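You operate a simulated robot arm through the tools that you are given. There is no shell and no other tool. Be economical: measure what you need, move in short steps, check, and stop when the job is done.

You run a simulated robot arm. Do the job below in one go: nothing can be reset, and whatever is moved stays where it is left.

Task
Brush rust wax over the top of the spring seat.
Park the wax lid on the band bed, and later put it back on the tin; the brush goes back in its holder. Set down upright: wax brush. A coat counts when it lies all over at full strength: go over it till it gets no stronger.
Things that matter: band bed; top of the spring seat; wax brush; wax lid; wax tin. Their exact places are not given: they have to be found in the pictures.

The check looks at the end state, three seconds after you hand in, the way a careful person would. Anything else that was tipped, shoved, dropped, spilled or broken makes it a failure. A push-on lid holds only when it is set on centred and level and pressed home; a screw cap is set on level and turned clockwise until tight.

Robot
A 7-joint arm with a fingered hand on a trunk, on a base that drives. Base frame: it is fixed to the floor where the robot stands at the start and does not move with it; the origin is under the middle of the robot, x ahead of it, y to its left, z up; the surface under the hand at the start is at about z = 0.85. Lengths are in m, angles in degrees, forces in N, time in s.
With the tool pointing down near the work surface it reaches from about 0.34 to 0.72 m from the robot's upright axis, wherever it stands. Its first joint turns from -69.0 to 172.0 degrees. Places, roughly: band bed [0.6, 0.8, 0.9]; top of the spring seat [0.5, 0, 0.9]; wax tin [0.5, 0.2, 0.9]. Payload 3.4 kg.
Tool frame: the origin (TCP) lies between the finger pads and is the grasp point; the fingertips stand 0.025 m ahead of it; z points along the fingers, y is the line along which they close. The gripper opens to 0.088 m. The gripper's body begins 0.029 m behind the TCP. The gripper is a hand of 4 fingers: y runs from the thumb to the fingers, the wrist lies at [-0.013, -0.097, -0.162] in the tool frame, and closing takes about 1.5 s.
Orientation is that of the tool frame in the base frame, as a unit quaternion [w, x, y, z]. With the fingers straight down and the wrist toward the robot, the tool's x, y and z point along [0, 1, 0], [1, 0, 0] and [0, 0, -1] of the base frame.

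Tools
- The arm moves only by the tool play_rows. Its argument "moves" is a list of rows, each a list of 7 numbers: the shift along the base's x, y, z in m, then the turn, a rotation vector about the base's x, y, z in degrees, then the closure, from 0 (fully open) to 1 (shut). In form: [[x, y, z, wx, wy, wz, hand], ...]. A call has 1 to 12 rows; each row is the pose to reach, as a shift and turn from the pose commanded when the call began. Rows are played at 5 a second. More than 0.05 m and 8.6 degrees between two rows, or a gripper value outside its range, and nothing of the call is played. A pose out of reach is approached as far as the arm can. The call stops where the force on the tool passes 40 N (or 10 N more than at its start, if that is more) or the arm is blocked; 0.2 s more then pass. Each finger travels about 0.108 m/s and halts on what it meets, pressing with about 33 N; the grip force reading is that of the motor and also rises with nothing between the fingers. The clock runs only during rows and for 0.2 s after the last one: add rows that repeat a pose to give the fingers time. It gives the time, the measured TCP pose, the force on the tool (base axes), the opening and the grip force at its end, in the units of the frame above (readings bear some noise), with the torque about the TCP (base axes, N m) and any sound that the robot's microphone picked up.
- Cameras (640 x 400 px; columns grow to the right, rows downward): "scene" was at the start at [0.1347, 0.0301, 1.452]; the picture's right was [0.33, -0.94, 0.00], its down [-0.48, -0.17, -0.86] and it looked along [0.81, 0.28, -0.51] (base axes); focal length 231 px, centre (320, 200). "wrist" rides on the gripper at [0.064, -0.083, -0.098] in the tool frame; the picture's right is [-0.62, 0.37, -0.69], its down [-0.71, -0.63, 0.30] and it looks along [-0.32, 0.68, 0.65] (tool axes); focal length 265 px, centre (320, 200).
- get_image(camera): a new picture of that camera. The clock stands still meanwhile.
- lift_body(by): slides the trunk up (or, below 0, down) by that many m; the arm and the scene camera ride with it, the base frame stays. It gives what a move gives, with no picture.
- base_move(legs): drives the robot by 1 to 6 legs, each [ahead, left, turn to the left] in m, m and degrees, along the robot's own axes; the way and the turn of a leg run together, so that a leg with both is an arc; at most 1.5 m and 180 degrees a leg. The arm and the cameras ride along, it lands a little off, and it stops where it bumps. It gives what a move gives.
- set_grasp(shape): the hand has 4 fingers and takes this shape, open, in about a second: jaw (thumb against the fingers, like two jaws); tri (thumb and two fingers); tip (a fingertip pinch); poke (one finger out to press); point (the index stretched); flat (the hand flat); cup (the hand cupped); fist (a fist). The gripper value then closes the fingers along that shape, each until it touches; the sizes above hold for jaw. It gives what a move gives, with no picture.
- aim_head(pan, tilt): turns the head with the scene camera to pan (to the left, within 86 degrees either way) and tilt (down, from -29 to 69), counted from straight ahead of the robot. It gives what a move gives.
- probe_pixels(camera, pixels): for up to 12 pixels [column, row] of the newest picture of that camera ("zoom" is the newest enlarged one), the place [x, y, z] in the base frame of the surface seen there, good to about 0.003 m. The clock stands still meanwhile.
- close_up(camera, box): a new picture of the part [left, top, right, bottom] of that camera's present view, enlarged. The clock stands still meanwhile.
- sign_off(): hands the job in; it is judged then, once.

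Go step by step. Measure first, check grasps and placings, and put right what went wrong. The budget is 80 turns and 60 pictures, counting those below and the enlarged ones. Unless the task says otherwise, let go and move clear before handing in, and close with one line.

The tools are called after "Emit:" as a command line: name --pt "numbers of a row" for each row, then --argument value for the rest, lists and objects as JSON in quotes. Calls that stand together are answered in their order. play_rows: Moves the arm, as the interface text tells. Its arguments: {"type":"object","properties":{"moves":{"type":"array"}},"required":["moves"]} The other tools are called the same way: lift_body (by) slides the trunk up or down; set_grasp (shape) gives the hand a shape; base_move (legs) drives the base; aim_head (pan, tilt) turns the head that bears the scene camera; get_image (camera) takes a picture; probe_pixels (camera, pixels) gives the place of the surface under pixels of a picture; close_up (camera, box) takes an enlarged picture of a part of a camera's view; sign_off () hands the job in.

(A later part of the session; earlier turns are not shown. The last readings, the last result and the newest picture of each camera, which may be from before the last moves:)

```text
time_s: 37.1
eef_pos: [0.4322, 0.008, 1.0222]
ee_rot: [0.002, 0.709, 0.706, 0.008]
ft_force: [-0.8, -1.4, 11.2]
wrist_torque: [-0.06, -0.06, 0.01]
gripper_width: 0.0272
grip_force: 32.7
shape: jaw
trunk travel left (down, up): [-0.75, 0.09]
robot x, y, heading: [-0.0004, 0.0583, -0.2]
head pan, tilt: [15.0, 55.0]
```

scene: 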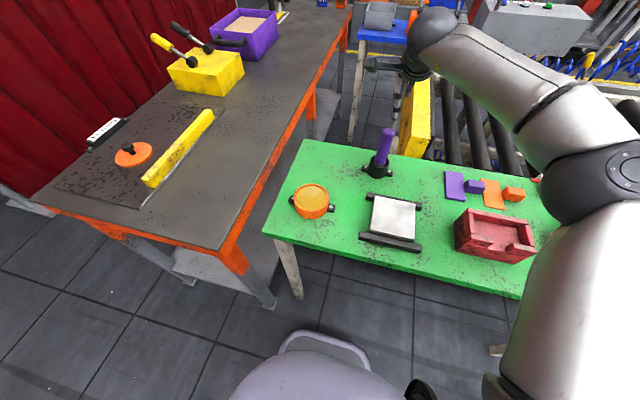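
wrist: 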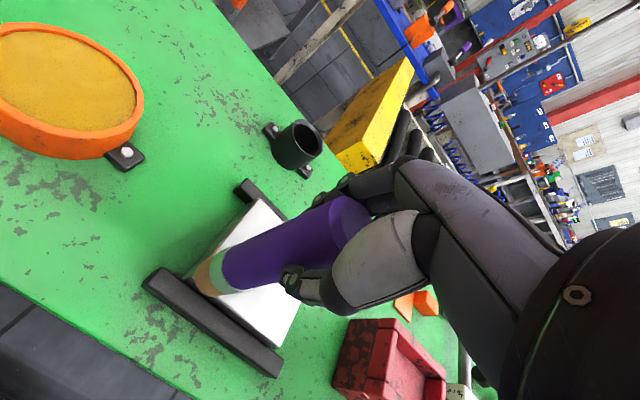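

Contact with about 11 N at TCP 1.022. I'll stroke along the near edge and back on the next lane, then look.

Emit:
play_rows --pt "0 0.006 0.0005 0 0 0 1" --pt "0 -0.026 0.0005 0 0 0 1" --pt "0 -0.056 0.0005 0 0 0 1" --pt "0 -0.086 0.0005 0 0 0 1" --pt "0.009 -0.086 0.0005 0 0 0 1" --pt "0.018 -0.086 0.0005 0 0 0 1" --pt "0.018 -0.056 0.0005 0 0 0 1" --pt "0.018 -0.026 0.0005 0 0 0 1" --pt "0.018 0.006 0.0005 0 0 0 1"

Emit:
get_image --camera "wrist"

Emit:
close_up --camera "scene" --box '[340, 150, 460, 260]'

```text
time_s: 39.1
eef_pos: [0.4502, 0.0149, 1.018]
ee_rot: [0.002, 0.709, 0.705, 0.006]
ft_force: [-2.0, -1.5, 6.6]
wrist_torque: [-0.41, 0.3, -0.05]
gripper_width: 0.0277
grip_force: 32.9
shape: jaw
trunk travel left (down, up): [-0.75, 0.09]
robot x, y, heading: [-0.0012, 0.0614, -0.1]
head pan, tilt: [15.0, 55.0]
```

```text
24 pictures are left
```

wrist: 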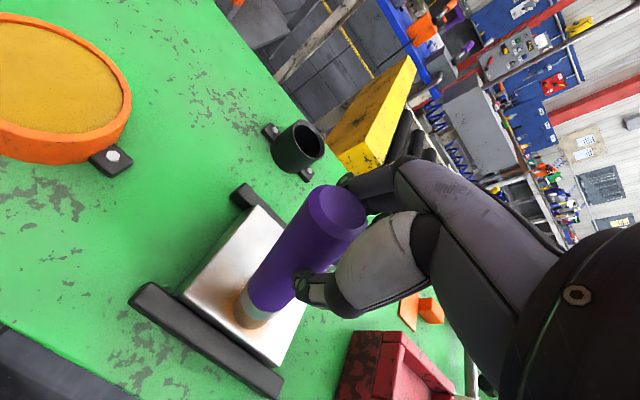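

```text
3.64 times, centred on (400, 205) of scene
```

zoom: 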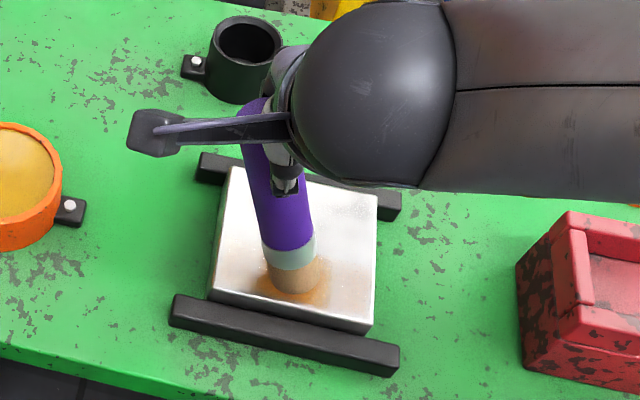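

The strokes left a tan patch, but the brush pivoted in the grip, its tip lagging toward −y (zoom (295,285)). I'll right it by moving the TCP back toward −y on an arc while the tip sticks.

Emit:
play_rows --pt "0 -0.01 0.001 0 0 0 1" --pt "0 -0.02 0.0015 0 0 0 1" --pt "0 -0.03 0.002 0 0 0 1" --pt "0 -0.04 0.0025 0 0 0 1" --pt "0 -0.048 0.003 0 0 0 1"

Emit:
get_image --camera "wrist"

Emit:
close_up --camera "scene" --box '[340, 150, 460, 260]'

```text
time_s: 40.3
eef_pos: [0.4518, -0.0339, 1.0226]
ee_rot: [0.001, 0.708, 0.706, 0.005]
ft_force: [-0.8, 0.2, -0.1]
wrist_torque: [0.0, -0.03, -0.01]
gripper_width: 0.0265
grip_force: 32.8
shape: jaw
trunk travel left (down, up): [-0.75, 0.09]
robot x, y, heading: [-0.0033, 0.061, -0.3]
head pan, tilt: [15.0, 55.0]
```

```text
22 pictures are left
```

wrist: 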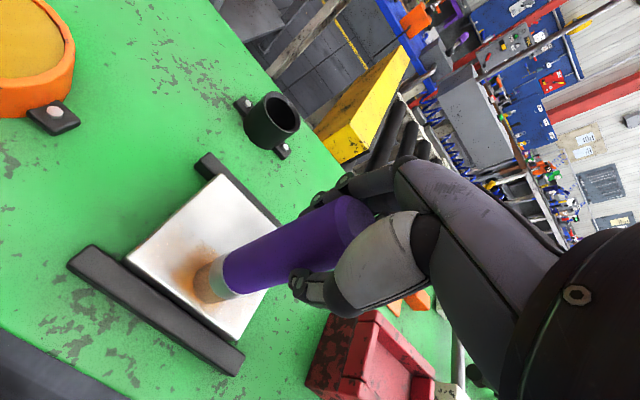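

```text
3.64 times, centred on (400, 205) of scene
```

zoom: 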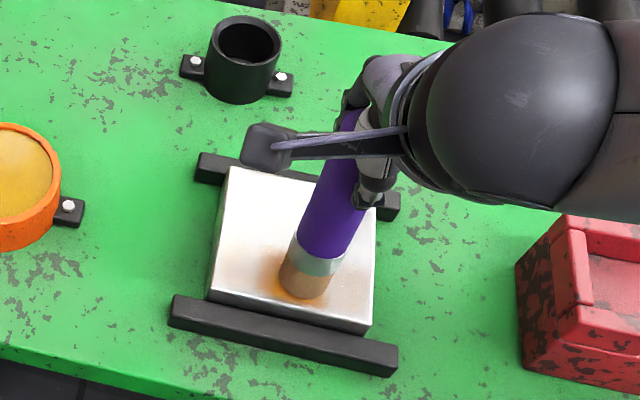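

The brush is nearly upright again. The grip resists tilt in the closing direction (base x), so I'll stroke along x with light pressure and check the reaction.

Emit:
play_rows --pt "0 0 -0.001 0 0 0 1" --pt "-0.02 0 -0.001 0 0 0 1" --pt "0.005 0 -0.001 0 0 0 1" --pt "0.025 0 -0.001 0 0 0 1" --pt "0.045 0 -0.001 0 0 0 1" --pt "0.068 0 -0.001 0 0 0 1" --pt "0.045 0 -0.001 0 0 0 1" --pt "0.025 0 -0.001 0 0 0 1" --pt "0.005 0 -0.001 0 0 0 1" --pt "-0.02 0 -0.001 0 0 0 1"

Emit:
get_image --camera "wrist"

```text
time_s: 42.5
eef_pos: [0.4294, -0.035, 1.023]
ee_rot: [0.001, 0.709, 0.705, 0.006]
ft_force: [0.3, -0.4, -1.2]
wrist_torque: [-0.01, 0.0, -0.04]
gripper_width: 0.0258
grip_force: 33.7
shape: jaw
trunk travel left (down, up): [-0.75, 0.09]
robot x, y, heading: [-0.0009, 0.0612, 0.2]
head pan, tilt: [15.0, 55.0]
```

```text
20 pictures are left
```

wrist: 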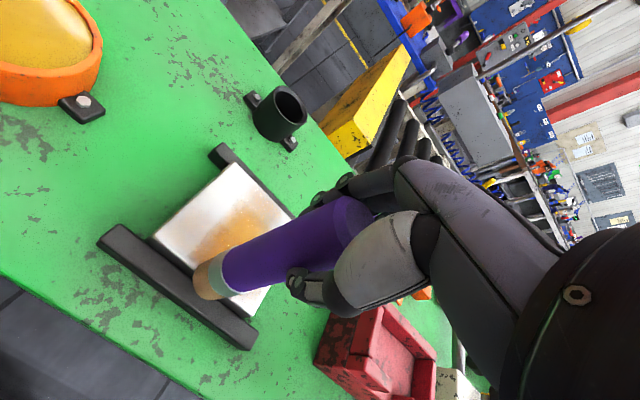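

That x stroke left a clear orange lane with almost no force, which is ideal. I'll continue with lanes toward +y at the same height.

Emit:
play_rows --pt "0 0.015 0 0 0 0 1" --pt "0.03 0.015 0 0 0 0 1" --pt "0.06 0.015 0 0 0 0 1" --pt "0.09 0.015 0 0 0 0 1" --pt "0.09 0.03 0 0 0 0 1" --pt "0.06 0.03 0 0 0 0 1" --pt "0.03 0.03 0 0 0 0 1" --pt "0 0.03 0 0 0 0 1" --pt "0 0.045 0 0 0 0 1" --pt "0.03 0.045 0 0 0 0 1" --pt "0.06 0.045 0 0 0 0 1" --pt "0.09 0.045 0 0 0 0 1"

Emit:
play_rows --pt "0 0.005 0 0 0 0 1" --pt "-0.03 0.005 0 0 0 0 1" --pt "-0.06 0.005 0 0 0 0 1" --pt "-0.09 0.005 0 0 0 0 1" --pt "-0.09 -0.04 0 0 0 0 1" --pt "-0.06 -0.04 0 0 0 0 1" --pt "-0.03 -0.04 0 0 0 0 1" --pt "0 -0.04 0 0 0 0 1" --pt "0 -0.06 0 0 0 0 1" --pt "-0.03 -0.06 0 0 0 0 1" --pt "-0.06 -0.06 0 0 0 0 1" --pt "-0.09 -0.06 0 0 0 0 1"

Emit:
play_rows --pt "0 -0.015 0 0 0 0 1" --pt "0.03 -0.015 0 0 0 0 1" --pt "0.06 -0.015 0 0 0 0 1" --pt "0.09 -0.015 0 0 0 0 1" --pt "0.09 -0.03 0 0 0 0 1" --pt "0.06 -0.03 0 0 0 0 1" --pt "0.03 -0.03 0 0 0 0 1" --pt "0 -0.03 0 0 0 0 1"

Emit:
get_image --camera "wrist"

Emit:
close_up --camera "scene" --box '[340, 150, 460, 260]'

```text
time_s: 45.1
eef_pos: [0.5202, 0.0141, 1.0229]
ee_rot: [0.001, 0.708, 0.706, 0.006]
ft_force: [-0.3, 0.1, -1.0]
wrist_torque: [-0.02, 0.01, -0.01]
gripper_width: 0.0259
grip_force: 33.0
shape: jaw
trunk travel left (down, up): [-0.75, 0.09]
robot x, y, heading: [-0.0005, 0.0631, -0.3]
head pan, tilt: [15.0, 55.0]
```

```text
time_s: 47.7
eef_pos: [0.4288, -0.05, 1.0225]
ee_rot: [0.002, 0.708, 0.706, 0.006]
ft_force: [-1.1, 0.4, -1.8]
wrist_torque: [-0.01, -0.03, -0.02]
gripper_width: 0.0259
grip_force: 32.9
shape: jaw
trunk travel left (down, up): [-0.75, 0.09]
robot x, y, heading: [0.0008, 0.0593, 0.0]
head pan, tilt: [15.0, 55.0]
```

```text
time_s: 49.5
eef_pos: [0.4292, -0.0803, 1.0233]
ee_rot: [0.001, 0.708, 0.706, 0.007]
ft_force: [-1.4, 0.3, -1.6]
wrist_torque: [0.01, 0.01, -0.02]
gripper_width: 0.0257
grip_force: 32.9
shape: jaw
trunk travel left (down, up): [-0.75, 0.09]
robot x, y, heading: [0.0009, 0.0614, -0.1]
head pan, tilt: [15.0, 55.0]
```

```text
19 pictures are left
```

wrist: 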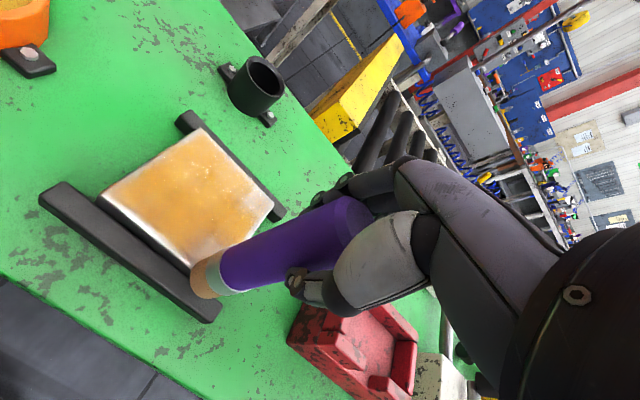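

```text
3.64 times, centred on (400, 205) of scene
```

zoom: 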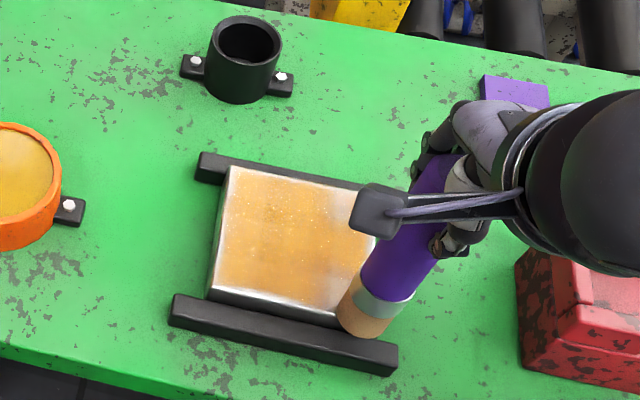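

The coat is taking evenly, with paler bands at the near and side edges, and the bristles look lighter, so I'll reload. I'll rise, travel to the tin, touch the wax lightly and lift.

Emit:
play_rows --pt "0 0 0.03 0 0 0 1" --pt "0.01 0.045 0.04 0 0 0 1" --pt "0.02 0.09 0.04 0 0 0 1" --pt "0.03 0.135 0.04 0 0 0 1" --pt "0.04 0.18 0.04 0 0 0 1" --pt "0.048 0.225 0.04 0 0 0 1" --pt "0.048 0.265 0.04 0 0 0 1" --pt "0.048 0.278 0.025 0 0 0 1" --pt "0.048 0.278 0.01 0 0 0 1" --pt "0.048 0.278 0.005 0 0 0 1" --pt "0.048 0.278 0.003 0 0 0 1" --pt "0.048 0.278 0.002 0 0 0 1"

Emit:
get_image --camera "wrist"

Emit:
close_up --camera "scene" --box '[270, 140, 450, 260]'

```text
time_s: 52.1
eef_pos: [0.4786, 0.199, 1.0271]
ee_rot: [0.002, 0.708, 0.706, 0.007]
ft_force: [-0.6, 0.2, 9.8]
wrist_torque: [0.01, -0.08, 0.0]
gripper_width: 0.0258
grip_force: 32.9
shape: jaw
trunk travel left (down, up): [-0.75, 0.09]
robot x, y, heading: [0.0011, 0.0564, -0.2]
head pan, tilt: [15.0, 55.0]
```

```text
17 pictures are left
```

wrist: 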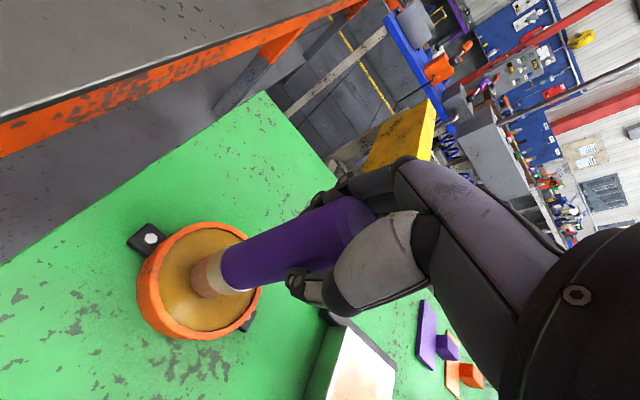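

```text
3.33 times, centred on (360, 200) of scene
```

zoom: 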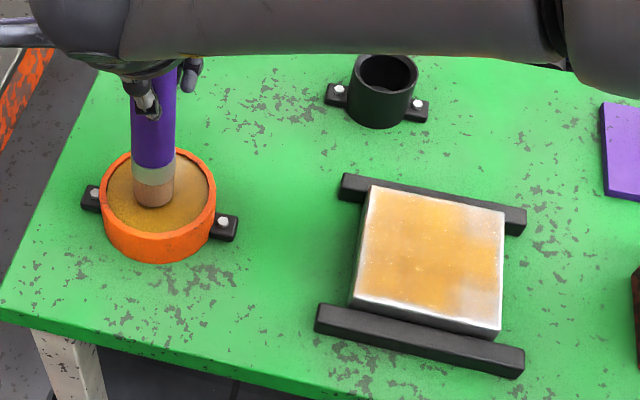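

Good contact on the wax at about 10 N. The coat is weaker on the right side (zoom (480,280)) and along the edges, so I'll lift and return to the far-right corner to start there.

Emit:
play_rows --pt "0 0 0.02 0 0 0 1" --pt "0.01 -0.04 0.038 0 0 0 1" --pt "0.015 -0.085 0.038 0 0 0 1" --pt "0.02 -0.13 0.038 0 0 0 1" --pt "0.03 -0.175 0.038 0 0 0 1" --pt "0.04 -0.22 0.038 0 0 0 1" --pt "0.047 -0.26 0.03 0 0 0 1" --pt "0.047 -0.28 0.01 0 0 0 1" --pt "0.047 -0.28 -0.002 0 0 0 1"

Emit:
play_rows --pt "-0.025 0 0 0 0 0 1" --pt "-0.05 0 0 0 0 0 1" --pt "-0.075 0 0 0 0 0 1" --pt "-0.1 0 0 0 0 0 1" --pt "-0.1 0.013 0 0 0 0 1" --pt "-0.075 0.013 0 0 0 0 1" --pt "-0.05 0.013 0 0 0 0 1" --pt "-0.025 0.013 0 0 0 0 1" --pt "0.002 0.013 0 0 0 0 1" --pt "0.002 0.026 0 0 0 0 1" --pt "-0.025 0.026 0 0 0 0 1" --pt "-0.05 0.026 0 0 0 0 1"

Emit:
play_rows --pt "-0.025 0 0 0 0 0 1" --pt "-0.05 0 0 0 0 0 1" --pt "-0.05 0.013 0 0 0 0 1" --pt "-0.025 0.013 0 0 0 0 1" --pt "0 0.013 0 0 0 0 1" --pt "0.025 0.013 0 0 0 0 1" --pt "0.052 0.013 0 0 0 0 1" --pt "0.052 0.026 0 0 0 0 1" --pt "0.025 0.026 0 0 0 0 1" --pt "0 0.026 0 0 0 0 1" --pt "-0.025 0.026 0 0 0 0 1" --pt "-0.05 0.026 0 0 0 0 1"

Emit:
close_up --camera "wrist" --box '[60, 90, 360, 360]'

```text
time_s: 54.1
eef_pos: [0.5257, -0.0802, 1.023]
ee_rot: [0.001, 0.708, 0.706, 0.006]
ft_force: [0.7, 0.0, -0.8]
wrist_torque: [0.03, 0.01, 0.0]
gripper_width: 0.0256
grip_force: 33.1
shape: jaw
trunk travel left (down, up): [-0.75, 0.09]
robot x, y, heading: [-0.0036, 0.0625, 0.0]
head pan, tilt: [15.0, 55.0]
```

```text
time_s: 56.7
eef_pos: [0.4757, -0.0552, 1.0245]
ee_rot: [0.001, 0.709, 0.706, 0.005]
ft_force: [-0.1, 0.7, -1.5]
wrist_torque: [0.04, 0.01, 0.01]
gripper_width: 0.0255
grip_force: 33.2
shape: jaw
trunk travel left (down, up): [-0.75, 0.09]
robot x, y, heading: [0.0009, 0.0616, -0.3]
head pan, tilt: [15.0, 55.0]
```

```text
time_s: 59.3
eef_pos: [0.4246, -0.0269, 1.0219]
ee_rot: [0.001, 0.708, 0.706, 0.007]
ft_force: [-0.3, 1.1, 1.1]
wrist_torque: [-0.02, -0.02, 0.03]
gripper_width: 0.0257
grip_force: 33.1
shape: jaw
trunk travel left (down, up): [-0.75, 0.09]
robot x, y, heading: [-0.0014, 0.0548, -0.0]
head pan, tilt: [15.0, 55.0]
```

```text
1.48 times, centred on (210, 225) of wrist
```

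zoom: 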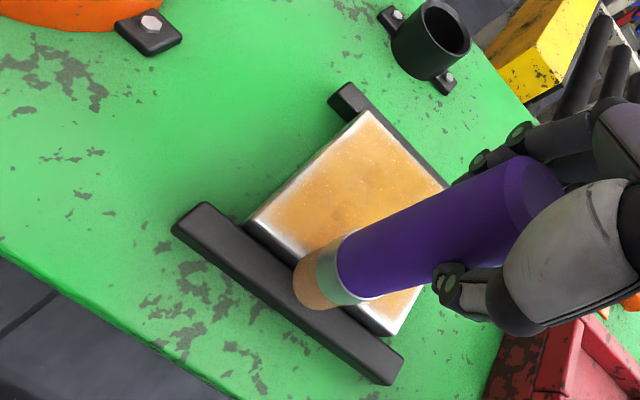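

The right half is denser now. I'll carry on with lanes over the left half out to the +y edge.

Emit:
play_rows --pt "0 0.013 0 0 0 0 1" --pt "0.025 0.013 0 0 0 0 1" --pt "0.05 0.013 0 0 0 0 1" --pt "0.075 0.013 0 0 0 0 1" --pt "0.102 0.013 0 0 0 0 1" --pt "0.102 0.026 0 0 0 0 1" --pt "0.075 0.026 0 0 0 0 1" --pt "0.05 0.026 0 0 0 0 1" --pt "0.025 0.026 0 0 0 0 1" --pt "0 0.026 0 0 0 0 1" --pt "0 0.039 0 0 0 0 1" --pt "0.025 0.039 0 0 0 0 1"

Emit:
play_rows --pt "0.025 0 0 0 0 0 1" --pt "0.05 0 0 0 0 0 1" --pt "0.077 0 0 0 0 0 1" --pt "0.077 0.01 0 0 0 0 1" --pt "0.05 0.01 0 0 0 0 1" --pt "0.025 0.01 0 0 0 0 1" --pt "0 0.01 0 0 0 0 1" --pt "-0.025 0.01 0 0 0 0 1"

Emit:
play_rows --pt "0 0 0.02 0 0 0 1" --pt "0.01 0.045 0.04 0 0 0 1" --pt "0.03 0.09 0.04 0 0 0 1" --pt "0.045 0.135 0.04 0 0 0 1" --pt "0.052 0.175 0.03 0 0 0 1" --pt "0.052 0.179 0.01 0 0 0 1" --pt "0.052 0.179 0.004 0 0 0 1" --pt "0.052 0.179 0.002 0 0 0 1"

Emit:
close_up --camera "scene" --box '[270, 140, 450, 260]'

```text
time_s: 61.9
eef_pos: [0.4517, 0.0089, 1.0216]
ee_rot: [0.001, 0.708, 0.706, 0.005]
ft_force: [-0.3, 0.3, -0.9]
wrist_torque: [-0.02, 0.01, 0.0]
gripper_width: 0.0255
grip_force: 33.1
shape: jaw
trunk travel left (down, up): [-0.75, 0.09]
robot x, y, heading: [-0.0015, 0.0574, -0.1]
head pan, tilt: [15.0, 55.0]
```

```text
time_s: 63.7
eef_pos: [0.4247, 0.0185, 1.0248]
ee_rot: [0.002, 0.708, 0.706, 0.006]
ft_force: [0.6, -0.8, -0.6]
wrist_torque: [-0.01, -0.01, -0.04]
gripper_width: 0.0257
grip_force: 32.9
shape: jaw
trunk travel left (down, up): [-0.75, 0.09]
robot x, y, heading: [-0.0022, 0.0579, -0.1]
head pan, tilt: [15.0, 55.0]
```

```text
refused: row 2 steps farther than a row can; nothing moved
```

```text
3.33 times, centred on (360, 200) of scene
```

zoom: 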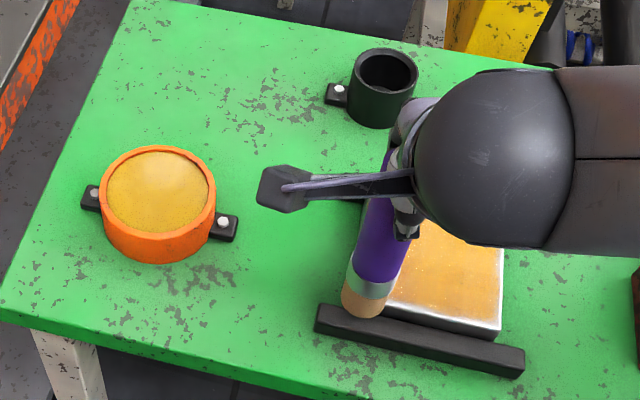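

Reloading again with shorter steps, then I'll check the seat.

Emit:
play_rows --pt "0 0 0.02 0 0 0 1" --pt "0.01 0.035 0.04 0 0 0 1" --pt "0.02 0.075 0.04 0 0 0 1" --pt "0.035 0.115 0.04 0 0 0 1" --pt "0.05 0.15 0.04 0 0 0 1" --pt "0.052 0.179 0.025 0 0 0 1" --pt "0.052 0.179 0.01 0 0 0 1" --pt "0.052 0.179 0.004 0 0 0 1" --pt "0.052 0.179 0.002 0 0 0 1"

Emit:
close_up --camera "scene" --box '[350, 180, 440, 250]'

```text
time_s: 65.7
eef_pos: [0.4765, 0.1996, 1.0269]
ee_rot: [0.002, 0.709, 0.706, 0.008]
ft_force: [-0.1, -0.7, 10.1]
wrist_torque: [-0.03, -0.08, 0.0]
gripper_width: 0.0255
grip_force: 33.1
shape: jaw
trunk travel left (down, up): [-0.75, 0.09]
robot x, y, heading: [0.0012, 0.0588, -0.2]
head pan, tilt: [15.0, 55.0]
```

```text
5.71 times, centred on (395, 215) of scene
```

zoom: 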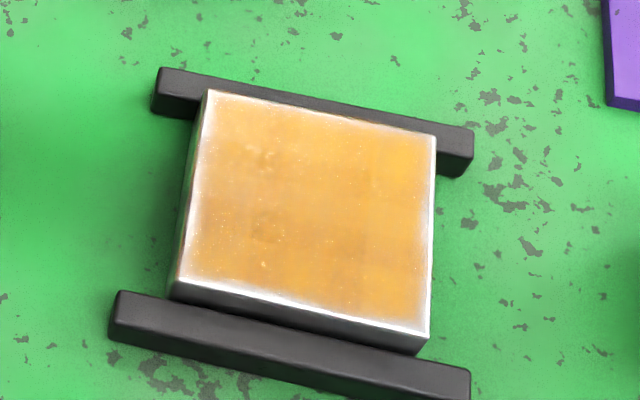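

The right side is strong, the left is weaker and thin pale fringes remain. I'll start the third pass at the far-left corner and include the edges.

Emit:
play_rows --pt "0 0 0.02 0 0 0 1" --pt "0.01 -0.035 0.038 0 0 0 1" --pt "0.025 -0.075 0.038 0 0 0 1" --pt "0.04 -0.115 0.038 0 0 0 1" --pt "0.053 -0.15 0.035 0 0 0 1" --pt "0.053 -0.176 0.02 0 0 0 1" --pt "0.053 -0.176 0.005 0 0 0 1" --pt "0.053 -0.176 -0.002 0 0 0 1"

Emit:
play_rows --pt "-0.025 0 0 0 0 0 1" --pt "-0.05 0 0 0 0 0 1" --pt "-0.08 0 0 0 0 0 1" --pt "-0.108 0 0 0 0 0 1" --pt "-0.108 -0.011 0 0 0 0 1" --pt "-0.08 -0.011 0 0 0 0 1" --pt "-0.05 -0.011 0 0 0 0 1" --pt "-0.025 -0.011 0 0 0 0 1" --pt "0 -0.011 0 0 0 0 1" --pt "0 -0.023 0 0 0 0 1" --pt "-0.025 -0.023 0 0 0 0 1" --pt "-0.05 -0.023 0 0 0 0 1"

Emit:
play_rows --pt "-0.03 0 0 0 0 0 1" --pt "-0.058 0 0 0 0 0 1" --pt "-0.058 -0.013 0 0 0 0 1" --pt "-0.03 -0.013 0 0 0 0 1" --pt "0 -0.013 0 0 0 0 1" --pt "0.025 -0.013 0 0 0 0 1" --pt "0.05 -0.013 0 0 0 0 1" --pt "0.05 -0.028 0 0 0 0 1" --pt "0.025 -0.028 0 0 0 0 1" --pt "0 -0.028 0 0 0 0 1" --pt "-0.03 -0.028 0 0 0 0 1" --pt "-0.058 -0.028 0 0 0 0 1"

Emit:
play_rows --pt "0 0 0.02 0 0 0 1" --pt "0.01 0.04 0.04 0 0 0 1" --pt "0.02 0.08 0.04 0 0 0 1" --pt "0.03 0.12 0.04 0 0 0 1" --pt "0.045 0.16 0.04 0 0 0 1" --pt "0.055 0.2 0.04 0 0 0 1" --pt "0.055 0.227 0.025 0 0 0 1" --pt "0.055 0.227 0.01 0 0 0 1" --pt "0.055 0.227 0.004 0 0 0 1" --pt "0.055 0.227 0.002 0 0 0 1"

Emit:
close_up --camera "scene" --box '[350, 180, 440, 250]'

```text
time_s: 67.5
eef_pos: [0.5297, 0.0214, 1.024]
ee_rot: [0.002, 0.709, 0.705, 0.005]
ft_force: [-0.4, 0.3, -1.1]
wrist_torque: [0.0, 0.01, 0.02]
gripper_width: 0.0252
grip_force: 33.0
shape: jaw
trunk travel left (down, up): [-0.75, 0.09]
robot x, y, heading: [-0.0011, 0.0592, -0.0]
head pan, tilt: [15.0, 55.0]
```

```text
time_s: 70.1
eef_pos: [0.4797, -0.0014, 1.0223]
ee_rot: [0.002, 0.708, 0.706, 0.006]
ft_force: [-0.1, -0.9, 5.5]
wrist_torque: [0.02, -0.19, -0.03]
gripper_width: 0.0255
grip_force: 33.2
shape: jaw
trunk travel left (down, up): [-0.75, 0.09]
robot x, y, heading: [-0.0014, 0.0572, -0.1]
head pan, tilt: [15.0, 55.0]
```

```text
time_s: 72.7
eef_pos: [0.4242, -0.0293, 1.0238]
ee_rot: [0.002, 0.709, 0.705, 0.006]
ft_force: [-0.1, -0.4, -1.5]
wrist_torque: [0.02, -0.02, -0.01]
gripper_width: 0.0253
grip_force: 33.6
shape: jaw
trunk travel left (down, up): [-0.75, 0.09]
robot x, y, heading: [-0.0027, 0.0616, -0.1]
head pan, tilt: [15.0, 55.0]
```

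```text
time_s: 74.9
eef_pos: [0.4773, 0.1989, 1.0249]
ee_rot: [0.002, 0.708, 0.706, 0.008]
ft_force: [-0.1, 0.4, 11.1]
wrist_torque: [0.0, -0.14, -0.05]
gripper_width: 0.0251
grip_force: 33.1
shape: jaw
trunk travel left (down, up): [-0.75, 0.09]
robot x, y, heading: [0.0018, 0.0608, -0.2]
head pan, tilt: [15.0, 55.0]
```

```text
5.71 times, centred on (395, 215) of scene
```

zoom: 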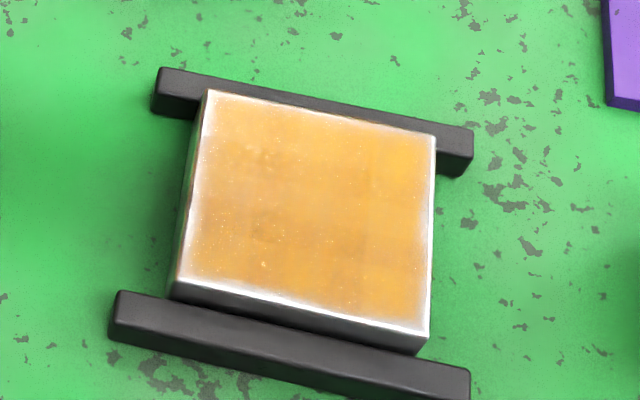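

The centre is near saturation and thin pale fringes remain at the left and near edges. With fresh wax I'll trace the perimeter slightly outside the edge, then add more interior lanes.

Emit:
play_rows --pt "0 0 0.02 0 0 0 1" --pt "0.01 -0.035 0.038 0 0 0 1" --pt "0.025 -0.075 0.038 0 0 0 1" --pt "0.04 -0.115 0.038 0 0 0 1" --pt "0.055 -0.15 0.035 0 0 0 1" --pt "0.059 -0.17 0.02 0 0 0 1" --pt "0.059 -0.17 0.005 0 0 0 1" --pt "0.059 -0.17 -0.002 0 0 0 1"

Emit:
play_rows --pt "-0.02 0 0 0 0 0 1" --pt "-0.04 0 0 0 0 0 1" --pt "-0.06 0 0 0 0 0 1" --pt "-0.08 0 0 0 0 0 1" --pt "-0.1 0 0 0 0 0 1" --pt "-0.117 0 0 0 0 0 1" --pt "-0.117 -0.02 0 0 0 0 1" --pt "-0.117 -0.04 0 0 0 0 1" --pt "-0.117 -0.06 0 0 0 0 1" --pt "-0.117 -0.08 0 0 0 0 1" --pt "-0.117 -0.1 0 0 0 0 1" --pt "-0.117 -0.12 0 0 0 0 1"

Emit:
close_up --camera "wrist" --box '[40, 80, 400, 380]'

```text
time_s: 76.7
eef_pos: [0.5368, 0.0289, 1.0232]
ee_rot: [0.001, 0.708, 0.706, 0.007]
ft_force: [-0.4, -0.8, 0.3]
wrist_torque: [-0.02, 0.0, 0.0]
gripper_width: 0.0252
grip_force: 32.4
shape: jaw
trunk travel left (down, up): [-0.75, 0.09]
robot x, y, heading: [-0.0023, 0.0569, 0.0]
head pan, tilt: [15.0, 55.0]
```

```text
time_s: 79.3
eef_pos: [0.4185, -0.0927, 1.021]
ee_rot: [0.002, 0.707, 0.707, 0.006]
ft_force: [0.6, 0.7, 2.4]
wrist_torque: [0.15, -0.07, -0.01]
gripper_width: 0.0248
grip_force: 32.7
shape: jaw
trunk travel left (down, up): [-0.75, 0.09]
robot x, y, heading: [-0.0005, 0.0606, -0.1]
head pan, tilt: [15.0, 55.0]
```

```text
1.33 times, centred on (220, 230) of wrist
```

zoom: 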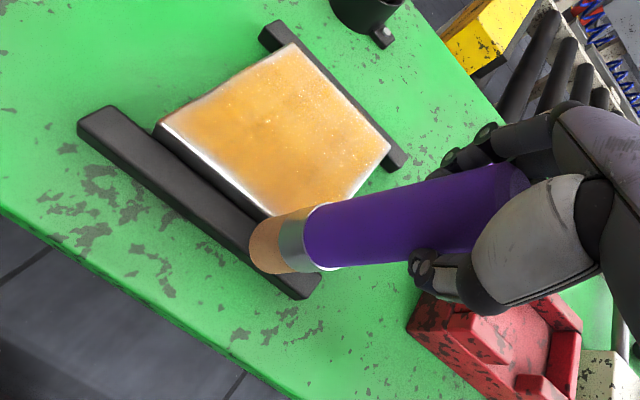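

The near fringe is still pale because the tip ran outside it there. I'll finish the right and far edges, then stroke the near edge a bit further in.

Emit:
play_rows --pt "0.012 0.005 0.0005 0 0 0 1" --pt "0.035 0.005 0.0005 0 0 0 1" --pt "0.06 0.005 0.0005 0 0 0 1" --pt "0.085 0.005 0.0005 0 0 0 1" --pt "0.112 0.005 0.0005 0 0 0 1" --pt "0.112 0.03 0.0005 0 0 0 1" --pt "0.112 0.055 0.0005 0 0 0 1" --pt "0.112 0.08 0.0005 0 0 0 1" --pt "0.112 0.105 0.0005 0 0 0 1" --pt "0.112 0.112 0.0005 0 0 0 1" --pt "0.085 0.112 0.0005 0 0 0 1" --pt "0.06 0.112 0.0005 0 0 0 1"

Emit:
play_rows --pt "-0.025 0 0 0 0 0 1" --pt "-0.047 0 0 0 0 0 1" --pt "-0.047 -0.025 0 0 0 0 1" --pt "-0.047 -0.05 0 0 0 0 1" --pt "-0.047 -0.075 0 0 0 0 1" --pt "-0.047 -0.105 0 0 0 0 1" --pt "-0.04 -0.105 0 0 0 0 1" --pt "-0.04 -0.075 0 0 0 0 1" --pt "-0.04 -0.05 0 0 0 0 1" --pt "-0.04 -0.025 0 0 0 0 1" --pt "-0.04 0.0 0 0 0 0 1"

Emit:
play_rows --pt "0 0 0.02 0 0 0 1" --pt "0.005 0.035 0.04 0 0 0 1" --pt "0.012 0.075 0.04 0 0 0 1" --pt "0.025 0.115 0.04 0 0 0 1" --pt "0.035 0.15 0.04 0 0 0 1" --pt "0.038 0.179 0.025 0 0 0 1" --pt "0.038 0.179 0.01 0 0 0 1" --pt "0.038 0.179 0.004 0 0 0 1" --pt "0.038 0.179 0.002 0 0 0 1"

Emit:
close_up --camera "scene" --box '[270, 140, 450, 260]'

```text
time_s: 81.9
eef_pos: [0.4815, 0.0218, 1.0266]
ee_rot: [0.001, 0.709, 0.706, 0.007]
ft_force: [0.1, 0.9, -1.2]
wrist_torque: [-0.01, -0.02, -0.02]
gripper_width: 0.0251
grip_force: 32.9
shape: jaw
trunk travel left (down, up): [-0.75, 0.09]
robot x, y, heading: [-0.0015, 0.0595, -0.1]
head pan, tilt: [15.0, 55.0]
```

```text
time_s: 84.3
eef_pos: [0.4402, 0.0229, 1.0245]
ee_rot: [0.001, 0.708, 0.706, 0.005]
ft_force: [-1.1, -0.2, -1.0]
wrist_torque: [-0.01, -0.01, 0.01]
gripper_width: 0.0248
grip_force: 33.0
shape: jaw
trunk travel left (down, up): [-0.75, 0.09]
robot x, y, heading: [0.0012, 0.0614, 0.2]
head pan, tilt: [15.0, 55.0]
```

```text
time_s: 86.3
eef_pos: [0.4774, 0.1982, 1.0264]
ee_rot: [0.002, 0.708, 0.706, 0.007]
ft_force: [-0.8, 0.0, 2.8]
wrist_torque: [0.03, -0.02, -0.03]
gripper_width: 0.0252
grip_force: 33.3
shape: jaw
trunk travel left (down, up): [-0.75, 0.09]
robot x, y, heading: [-0.0025, 0.0565, -0.2]
head pan, tilt: [15.0, 55.0]
```

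```text
3.33 times, centred on (360, 200) of scene
```

zoom: 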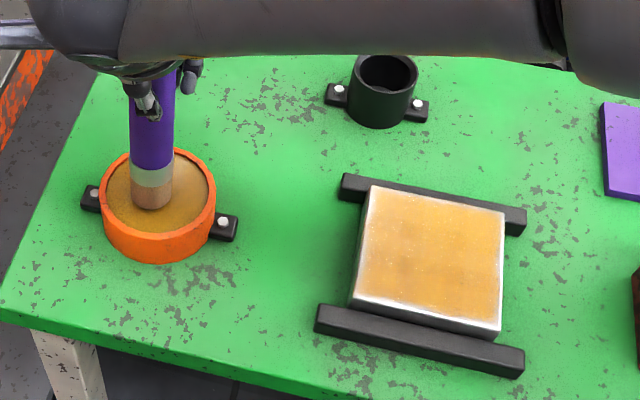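

Still a bit pale at the left and near edges. I'll run another full-coverage pass, with a reload between the left and right halves.

Emit:
play_rows --pt "0 0 -0.001 0 0 0 1" --pt "0 0 0.02 0 0 0 1" --pt "0.01 -0.035 0.038 0 0 0 1" --pt "0.025 -0.075 0.038 0 0 0 1" --pt "0.04 -0.115 0.038 0 0 0 1" --pt "0.053 -0.15 0.035 0 0 0 1" --pt "0.053 -0.174 0.02 0 0 0 1" --pt "0.053 -0.174 0.005 0 0 0 1" --pt "0.053 -0.174 -0.003 0 0 0 1"

Emit:
play_rows --pt "-0.025 0 0 0 0 0 1" --pt "-0.05 0 0 0 0 0 1" --pt "-0.08 0 0 0 0 0 1" --pt "-0.106 0 0 0 0 0 1" --pt "-0.106 -0.01 0 0 0 0 1" --pt "-0.08 -0.01 0 0 0 0 1" --pt "-0.05 -0.01 0 0 0 0 1" --pt "-0.025 -0.01 0 0 0 0 1" --pt "0 -0.01 0 0 0 0 1" --pt "0 -0.02 0 0 0 0 1" --pt "-0.025 -0.02 0 0 0 0 1" --pt "-0.05 -0.02 0 0 0 0 1"

Emit:
play_rows --pt "-0.03 0 0 0 0 0 1" --pt "-0.056 0 0 0 0 0 1" --pt "-0.056 -0.012 0 0 0 0 1" --pt "-0.03 -0.012 0 0 0 0 1" --pt "0 -0.012 0 0 0 0 1" --pt "0.025 -0.012 0 0 0 0 1" --pt "0.05 -0.012 0 0 0 0 1" --pt "0.05 -0.025 0 0 0 0 1" --pt "0.025 -0.025 0 0 0 0 1" --pt "0 -0.025 0 0 0 0 1" --pt "-0.03 -0.025 0 0 0 0 1" --pt "-0.053 -0.025 0 0 0 0 1"

Emit:
play_rows --pt "0 0 0.02 0 0 0 1" --pt "0.01 0.04 0.04 0 0 0 1" --pt "0.02 0.08 0.04 0 0 0 1" --pt "0.03 0.12 0.04 0 0 0 1" --pt "0.04 0.16 0.04 0 0 0 1" --pt "0.05 0.195 0.04 0 0 0 1" --pt "0.05 0.219 0.025 0 0 0 1" --pt "0.05 0.219 0.01 0 0 0 1" --pt "0.05 0.219 0.004 0 0 0 1" --pt "0.05 0.219 0.002 0 0 0 1"

Emit:
close_up --camera "scene" --box '[350, 180, 440, 250]'

```text
time_s: 88.3
eef_pos: [0.5303, 0.024, 1.0212]
ee_rot: [0.002, 0.709, 0.706, 0.007]
ft_force: [0.8, -0.4, 2.4]
wrist_torque: [-0.01, -0.02, 0.04]
gripper_width: 0.025
grip_force: 32.9
shape: jaw
trunk travel left (down, up): [-0.75, 0.09]
robot x, y, heading: [-0.0019, 0.0573, -0.2]
head pan, tilt: [15.0, 55.0]
```

```text
time_s: 90.9
eef_pos: [0.4818, 0.005, 1.0209]
ee_rot: [0.001, 0.709, 0.705, 0.004]
ft_force: [0.8, 0.0, 2.3]
wrist_torque: [0.04, -0.17, 0.02]
gripper_width: 0.0251
grip_force: 33.2
shape: jaw
trunk travel left (down, up): [-0.75, 0.09]
robot x, y, heading: [-0.0035, 0.0627, -0.2]
head pan, tilt: [15.0, 55.0]
```

```text
time_s: 93.5
eef_pos: [0.4279, -0.018, 1.0224]
ee_rot: [0.001, 0.708, 0.706, 0.007]
ft_force: [0.2, 0.0, -1.0]
wrist_torque: [-0.02, -0.02, 0.0]
gripper_width: 0.0251
grip_force: 32.6
shape: jaw
trunk travel left (down, up): [-0.75, 0.09]
robot x, y, heading: [-0.001, 0.0575, -0.1]
head pan, tilt: [15.0, 55.0]
```

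```text
time_s: 95.7
eef_pos: [0.4776, 0.1978, 1.025]
ee_rot: [0.002, 0.708, 0.706, 0.007]
ft_force: [0.0, -0.8, 5.9]
wrist_torque: [-0.01, -0.06, 0.03]
gripper_width: 0.0252
grip_force: 32.8
shape: jaw
trunk travel left (down, up): [-0.75, 0.09]
robot x, y, heading: [-0.0005, 0.06, -0.2]
head pan, tilt: [15.0, 55.0]
```

```text
5.71 times, centred on (395, 215) of scene
```

zoom: 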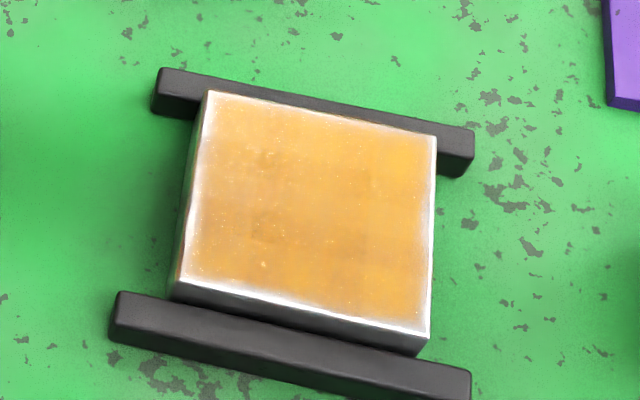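

The interior no longer changes on the left, so it is close to saturated. I'll do the right half and near edge with fresh wax, then inspect through the wrist camera.

Emit:
play_rows --pt "0 0 0.02 0 0 0 1" --pt "0.01 -0.04 0.038 0 0 0 1" --pt "0.025 -0.08 0.038 0 0 0 1" --pt "0.04 -0.12 0.038 0 0 0 1" --pt "0.053 -0.16 0.038 0 0 0 1" --pt "0.053 -0.2 0.035 0 0 0 1" --pt "0.053 -0.228 0.02 0 0 0 1" --pt "0.053 -0.228 0.005 0 0 0 1" --pt "0.053 -0.228 -0.002 0 0 0 1"

Emit:
play_rows --pt "-0.035 0 0 0 0 0 1" --pt "-0.07 0 0 0 0 0 1" --pt "-0.103 0 0 0 0 0 1" --pt "-0.103 -0.013 0 0 0 0 1" --pt "-0.07 -0.013 0 0 0 0 1" --pt "-0.035 -0.013 0 0 0 0 1" --pt "0 -0.013 0 0 0 0 1" --pt "0 -0.026 0 0 0 0 1" --pt "-0.035 -0.026 0 0 0 0 1" --pt "-0.07 -0.026 0 0 0 0 1" --pt "-0.103 -0.026 0 0 0 0 1" --pt "-0.103 -0.039 0 0 0 0 1"

Emit:
play_rows --pt "0.035 0 0 0 0 0 1" --pt "0.07 0 0 0 0 0 1" --pt "0.103 0 0 0 0 0 1" --pt "0.103 -0.015 0 0 0 0 1" --pt "0.07 -0.015 0 0 0 0 1" --pt "0.035 -0.015 0 0 0 0 1" --pt "0 -0.015 0 0 0 0 1" --pt "0 0.01 0 0 0 0 1" --pt "0 0.035 0 0 0 0 1" --pt "0 0.06 0 0 0 0 1" --pt "0 0.08 0 0 0 0 1" --pt "0 0.095 0 0 0 0 1"

Emit:
play_rows --pt "0.0 -0.03 0.02 0 0 0 1" --pt "0 -0.07 0.03 0 0 0 1" --pt "0 -0.11 0.03 0 0 0 1" --pt "0 -0.11 0.03 0 0 0 1"

Emit:
close_up --camera "wrist" --box '[60, 80, 360, 320]'

```text
time_s: 97.7
eef_pos: [0.5291, -0.0304, 1.0214]
ee_rot: [0.001, 0.708, 0.706, 0.006]
ft_force: [-0.4, -0.6, -0.4]
wrist_torque: [0.01, -0.03, 0.01]
gripper_width: 0.0252
grip_force: 32.5
shape: jaw
trunk travel left (down, up): [-0.75, 0.09]
robot x, y, heading: [-0.0, 0.0574, 0.0]
head pan, tilt: [15.0, 55.0]
```

```text
time_s: 100.3
eef_pos: [0.4267, -0.0709, 1.0217]
ee_rot: [0.0, 0.708, 0.706, 0.005]
ft_force: [0.0, -0.1, -0.3]
wrist_torque: [0.0, 0.02, -0.01]
gripper_width: 0.0253
grip_force: 32.8
shape: jaw
trunk travel left (down, up): [-0.75, 0.09]
robot x, y, heading: [0.0042, 0.0601, -0.2]
head pan, tilt: [15.0, 55.0]
```

```text
time_s: 102.9
eef_pos: [0.4297, 0.0266, 1.0213]
ee_rot: [0.001, 0.708, 0.706, 0.007]
ft_force: [-0.3, 0.4, -1.5]
wrist_torque: [-0.01, 0.0, 0.01]
gripper_width: 0.0253
grip_force: 33.0
shape: jaw
trunk travel left (down, up): [-0.75, 0.09]
robot x, y, heading: [0.0011, 0.0611, -0.0]
head pan, tilt: [15.0, 55.0]
```

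```text
time_s: 103.9
eef_pos: [0.427, -0.0846, 1.0523]
ee_rot: [0.002, 0.708, 0.706, 0.006]
ft_force: [-0.3, 0.4, -0.9]
wrist_torque: [-0.01, 0.01, 0.0]
gripper_width: 0.0253
grip_force: 32.9
shape: jaw
trunk travel left (down, up): [-0.75, 0.09]
robot x, y, heading: [0.002, 0.0611, -0.1]
head pan, tilt: [15.0, 55.0]
```

```text
1.67 times, centred on (210, 200) of wrist
```

zoom: 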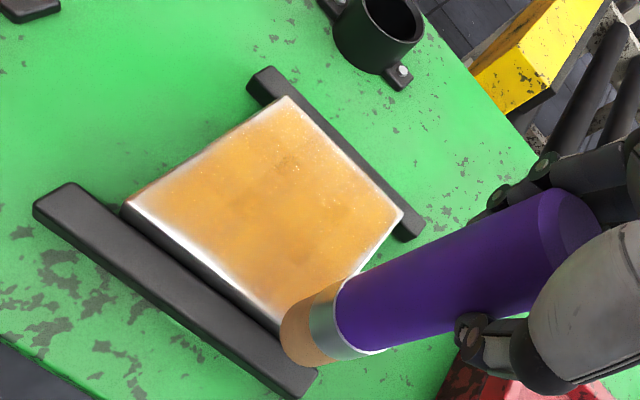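

Thin pale fringes remain along the near and left edges. I'll probe the tip's actual position against the seat's edges to find any offset.

Emit:
probe_pixels --camera "zoom" --pixels '[[300, 305], [286, 330], [295, 350], [320, 362], [308, 320], [128, 205], [286, 98], [400, 212], [280, 318], [205, 258], [210, 145], [350, 152]]'

```text
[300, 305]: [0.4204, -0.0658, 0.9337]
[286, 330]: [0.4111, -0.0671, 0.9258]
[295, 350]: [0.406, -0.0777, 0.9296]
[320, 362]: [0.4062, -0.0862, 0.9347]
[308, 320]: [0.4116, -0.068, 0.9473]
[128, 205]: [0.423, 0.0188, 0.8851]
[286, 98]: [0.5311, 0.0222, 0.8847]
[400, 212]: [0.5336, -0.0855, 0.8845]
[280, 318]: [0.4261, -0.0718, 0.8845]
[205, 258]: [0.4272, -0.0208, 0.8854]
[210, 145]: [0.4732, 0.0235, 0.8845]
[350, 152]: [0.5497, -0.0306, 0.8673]
```

The tip centre sits about (−0.007,+0.004) from the TCP. I'll reload and trace the near, left, right and far edges slowly with the tip centred about 6 mm inside, to see if the fringes take more.

Emit:
play_rows --pt "0.0 0.04 0.01 0 0 0 1" --pt "0.01 0.08 0.01 0 0 0 1" --pt "0.02 0.12 0.01 0 0 0 1" --pt "0.03 0.16 0.01 0 0 0 1" --pt "0.04 0.2 0.01 0 0 0 1" --pt "0.05 0.24 0.01 0 0 0 1" --pt "0.055 0.28 0.01 0 0 0 1" --pt "0.055 0.28 -0.015 0 0 0 1" --pt "0.055 0.28 -0.025 0 0 0 1" --pt "0.055 0.28 -0.0285 0 0 0 1" --pt "0.055 0.28 -0.0285 0 0 0 1"

Emit:
play_rows --pt "0 0 0.02 0 0 0 1" --pt "-0.01 -0.04 0.038 0 0 0 1" --pt "-0.02 -0.08 0.038 0 0 0 1" --pt "-0.03 -0.12 0.038 0 0 0 1" --pt "-0.04 -0.16 0.03 0 0 0 1" --pt "-0.046 -0.183 0.015 0 0 0 1" --pt "-0.046 -0.183 0.004 0 0 0 1" --pt "-0.046 -0.183 -0.002 0 0 0 1"

```text
time_s: 106.3
eef_pos: [0.4821, 0.1981, 1.0245]
ee_rot: [0.002, 0.709, 0.705, 0.009]
ft_force: [-0.3, 0.1, 14.6]
wrist_torque: [-0.05, -0.15, 0.03]
gripper_width: 0.0251
grip_force: 33.2
shape: jaw
trunk travel left (down, up): [-0.75, 0.09]
robot x, y, heading: [0.0012, 0.0583, -0.4]
head pan, tilt: [15.0, 55.0]
```

```text
time_s: 108.1
eef_pos: [0.4386, 0.0158, 1.0218]
ee_rot: [0.002, 0.709, 0.705, 0.006]
ft_force: [0.0, 0.1, -1.7]
wrist_torque: [-0.02, 0.03, 0.03]
gripper_width: 0.025
grip_force: 33.0
shape: jaw
trunk travel left (down, up): [-0.75, 0.09]
robot x, y, heading: [-0.001, 0.0576, -0.0]
head pan, tilt: [15.0, 55.0]
```

Emit:
play_rows --pt "0 -0.017 0 0 0 0 1" --pt "0 -0.034 0 0 0 0 1" --pt "0 -0.051 0 0 0 0 1" --pt "0 -0.068 0 0 0 0 1" --pt "0 -0.085 0 0 0 0 1" --pt "0 -0.1 0 0 0 0 1" --pt "-0.004 -0.085 0 0 0 0 1" --pt "-0.004 -0.065 0 0 0 0 1" --pt "-0.004 -0.045 0 0 0 0 1" --pt "-0.004 -0.025 0 0 0 0 1" --pt "-0.004 -0.005 0 0 0 0 1" --pt "-0.004 0.002 0 0 0 0 1"

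Emit:
play_rows --pt "0.02 0 0 0 0 0 1" --pt "0.04 0 0 0 0 0 1" --pt "0.06 0 0 0 0 0 1" --pt "0.08 0 0 0 0 0 1" --pt "0.1 0 0 0 0 0 1" --pt "0.1 -0.02 0 0 0 0 1" --pt "0.1 -0.04 0 0 0 0 1" --pt "0.1 -0.06 0 0 0 0 1" --pt "0.1 -0.08 0 0 0 0 1" --pt "0.1 -0.1 0 0 0 0 1"

Emit:
play_rows --pt "-0.025 0 0 0 0 0 1" --pt "-0.05 0 0 0 0 0 1" --pt "-0.075 0 0 0 0 0 1" --pt "-0.1 0 0 0 0 0 1" --pt "-0.1 0.0 0.03 0 0 0 1" --pt "-0.1 0 0.03 0 0 0 1"

Emit:
close_up --camera "wrist" --box '[60, 80, 360, 320]'

```text
time_s: 110.7
eef_pos: [0.4314, 0.018, 1.0203]
ee_rot: [0.0, 0.709, 0.705, 0.005]
ft_force: [0.0, 0.0, -0.4]
wrist_torque: [-0.01, 0.0, -0.03]
gripper_width: 0.0249
grip_force: 32.9
shape: jaw
trunk travel left (down, up): [-0.75, 0.09]
robot x, y, heading: [-0.0, 0.0583, -0.2]
head pan, tilt: [15.0, 55.0]
```

```text
time_s: 112.9
eef_pos: [0.5326, -0.0841, 1.0221]
ee_rot: [0.001, 0.708, 0.706, 0.006]
ft_force: [0.1, 0.2, -0.2]
wrist_torque: [0.0, 0.0, 0.03]
gripper_width: 0.0252
grip_force: 32.5
shape: jaw
trunk travel left (down, up): [-0.75, 0.09]
robot x, y, heading: [0.0029, 0.059, 0.1]
head pan, tilt: [15.0, 55.0]
```

```text
time_s: 114.3
eef_pos: [0.434, -0.0869, 1.0497]
ee_rot: [0.001, 0.708, 0.706, 0.006]
ft_force: [-0.3, -0.2, -1.2]
wrist_torque: [-0.04, 0.04, -0.02]
gripper_width: 0.025
grip_force: 33.6
shape: jaw
trunk travel left (down, up): [-0.75, 0.09]
robot x, y, heading: [-0.0005, 0.0613, -0.1]
head pan, tilt: [15.0, 55.0]
```

```text
1.67 times, centred on (210, 200) of wrist
```

zoom: 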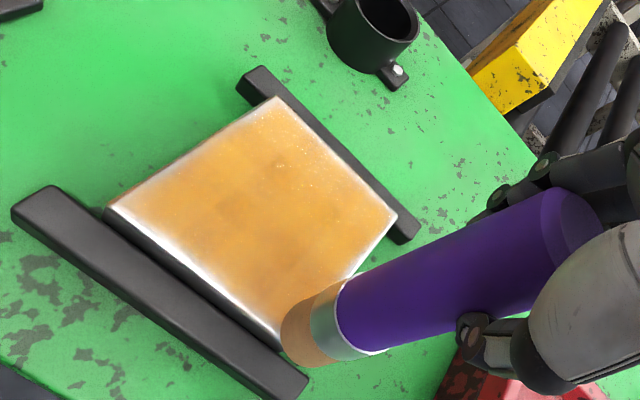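

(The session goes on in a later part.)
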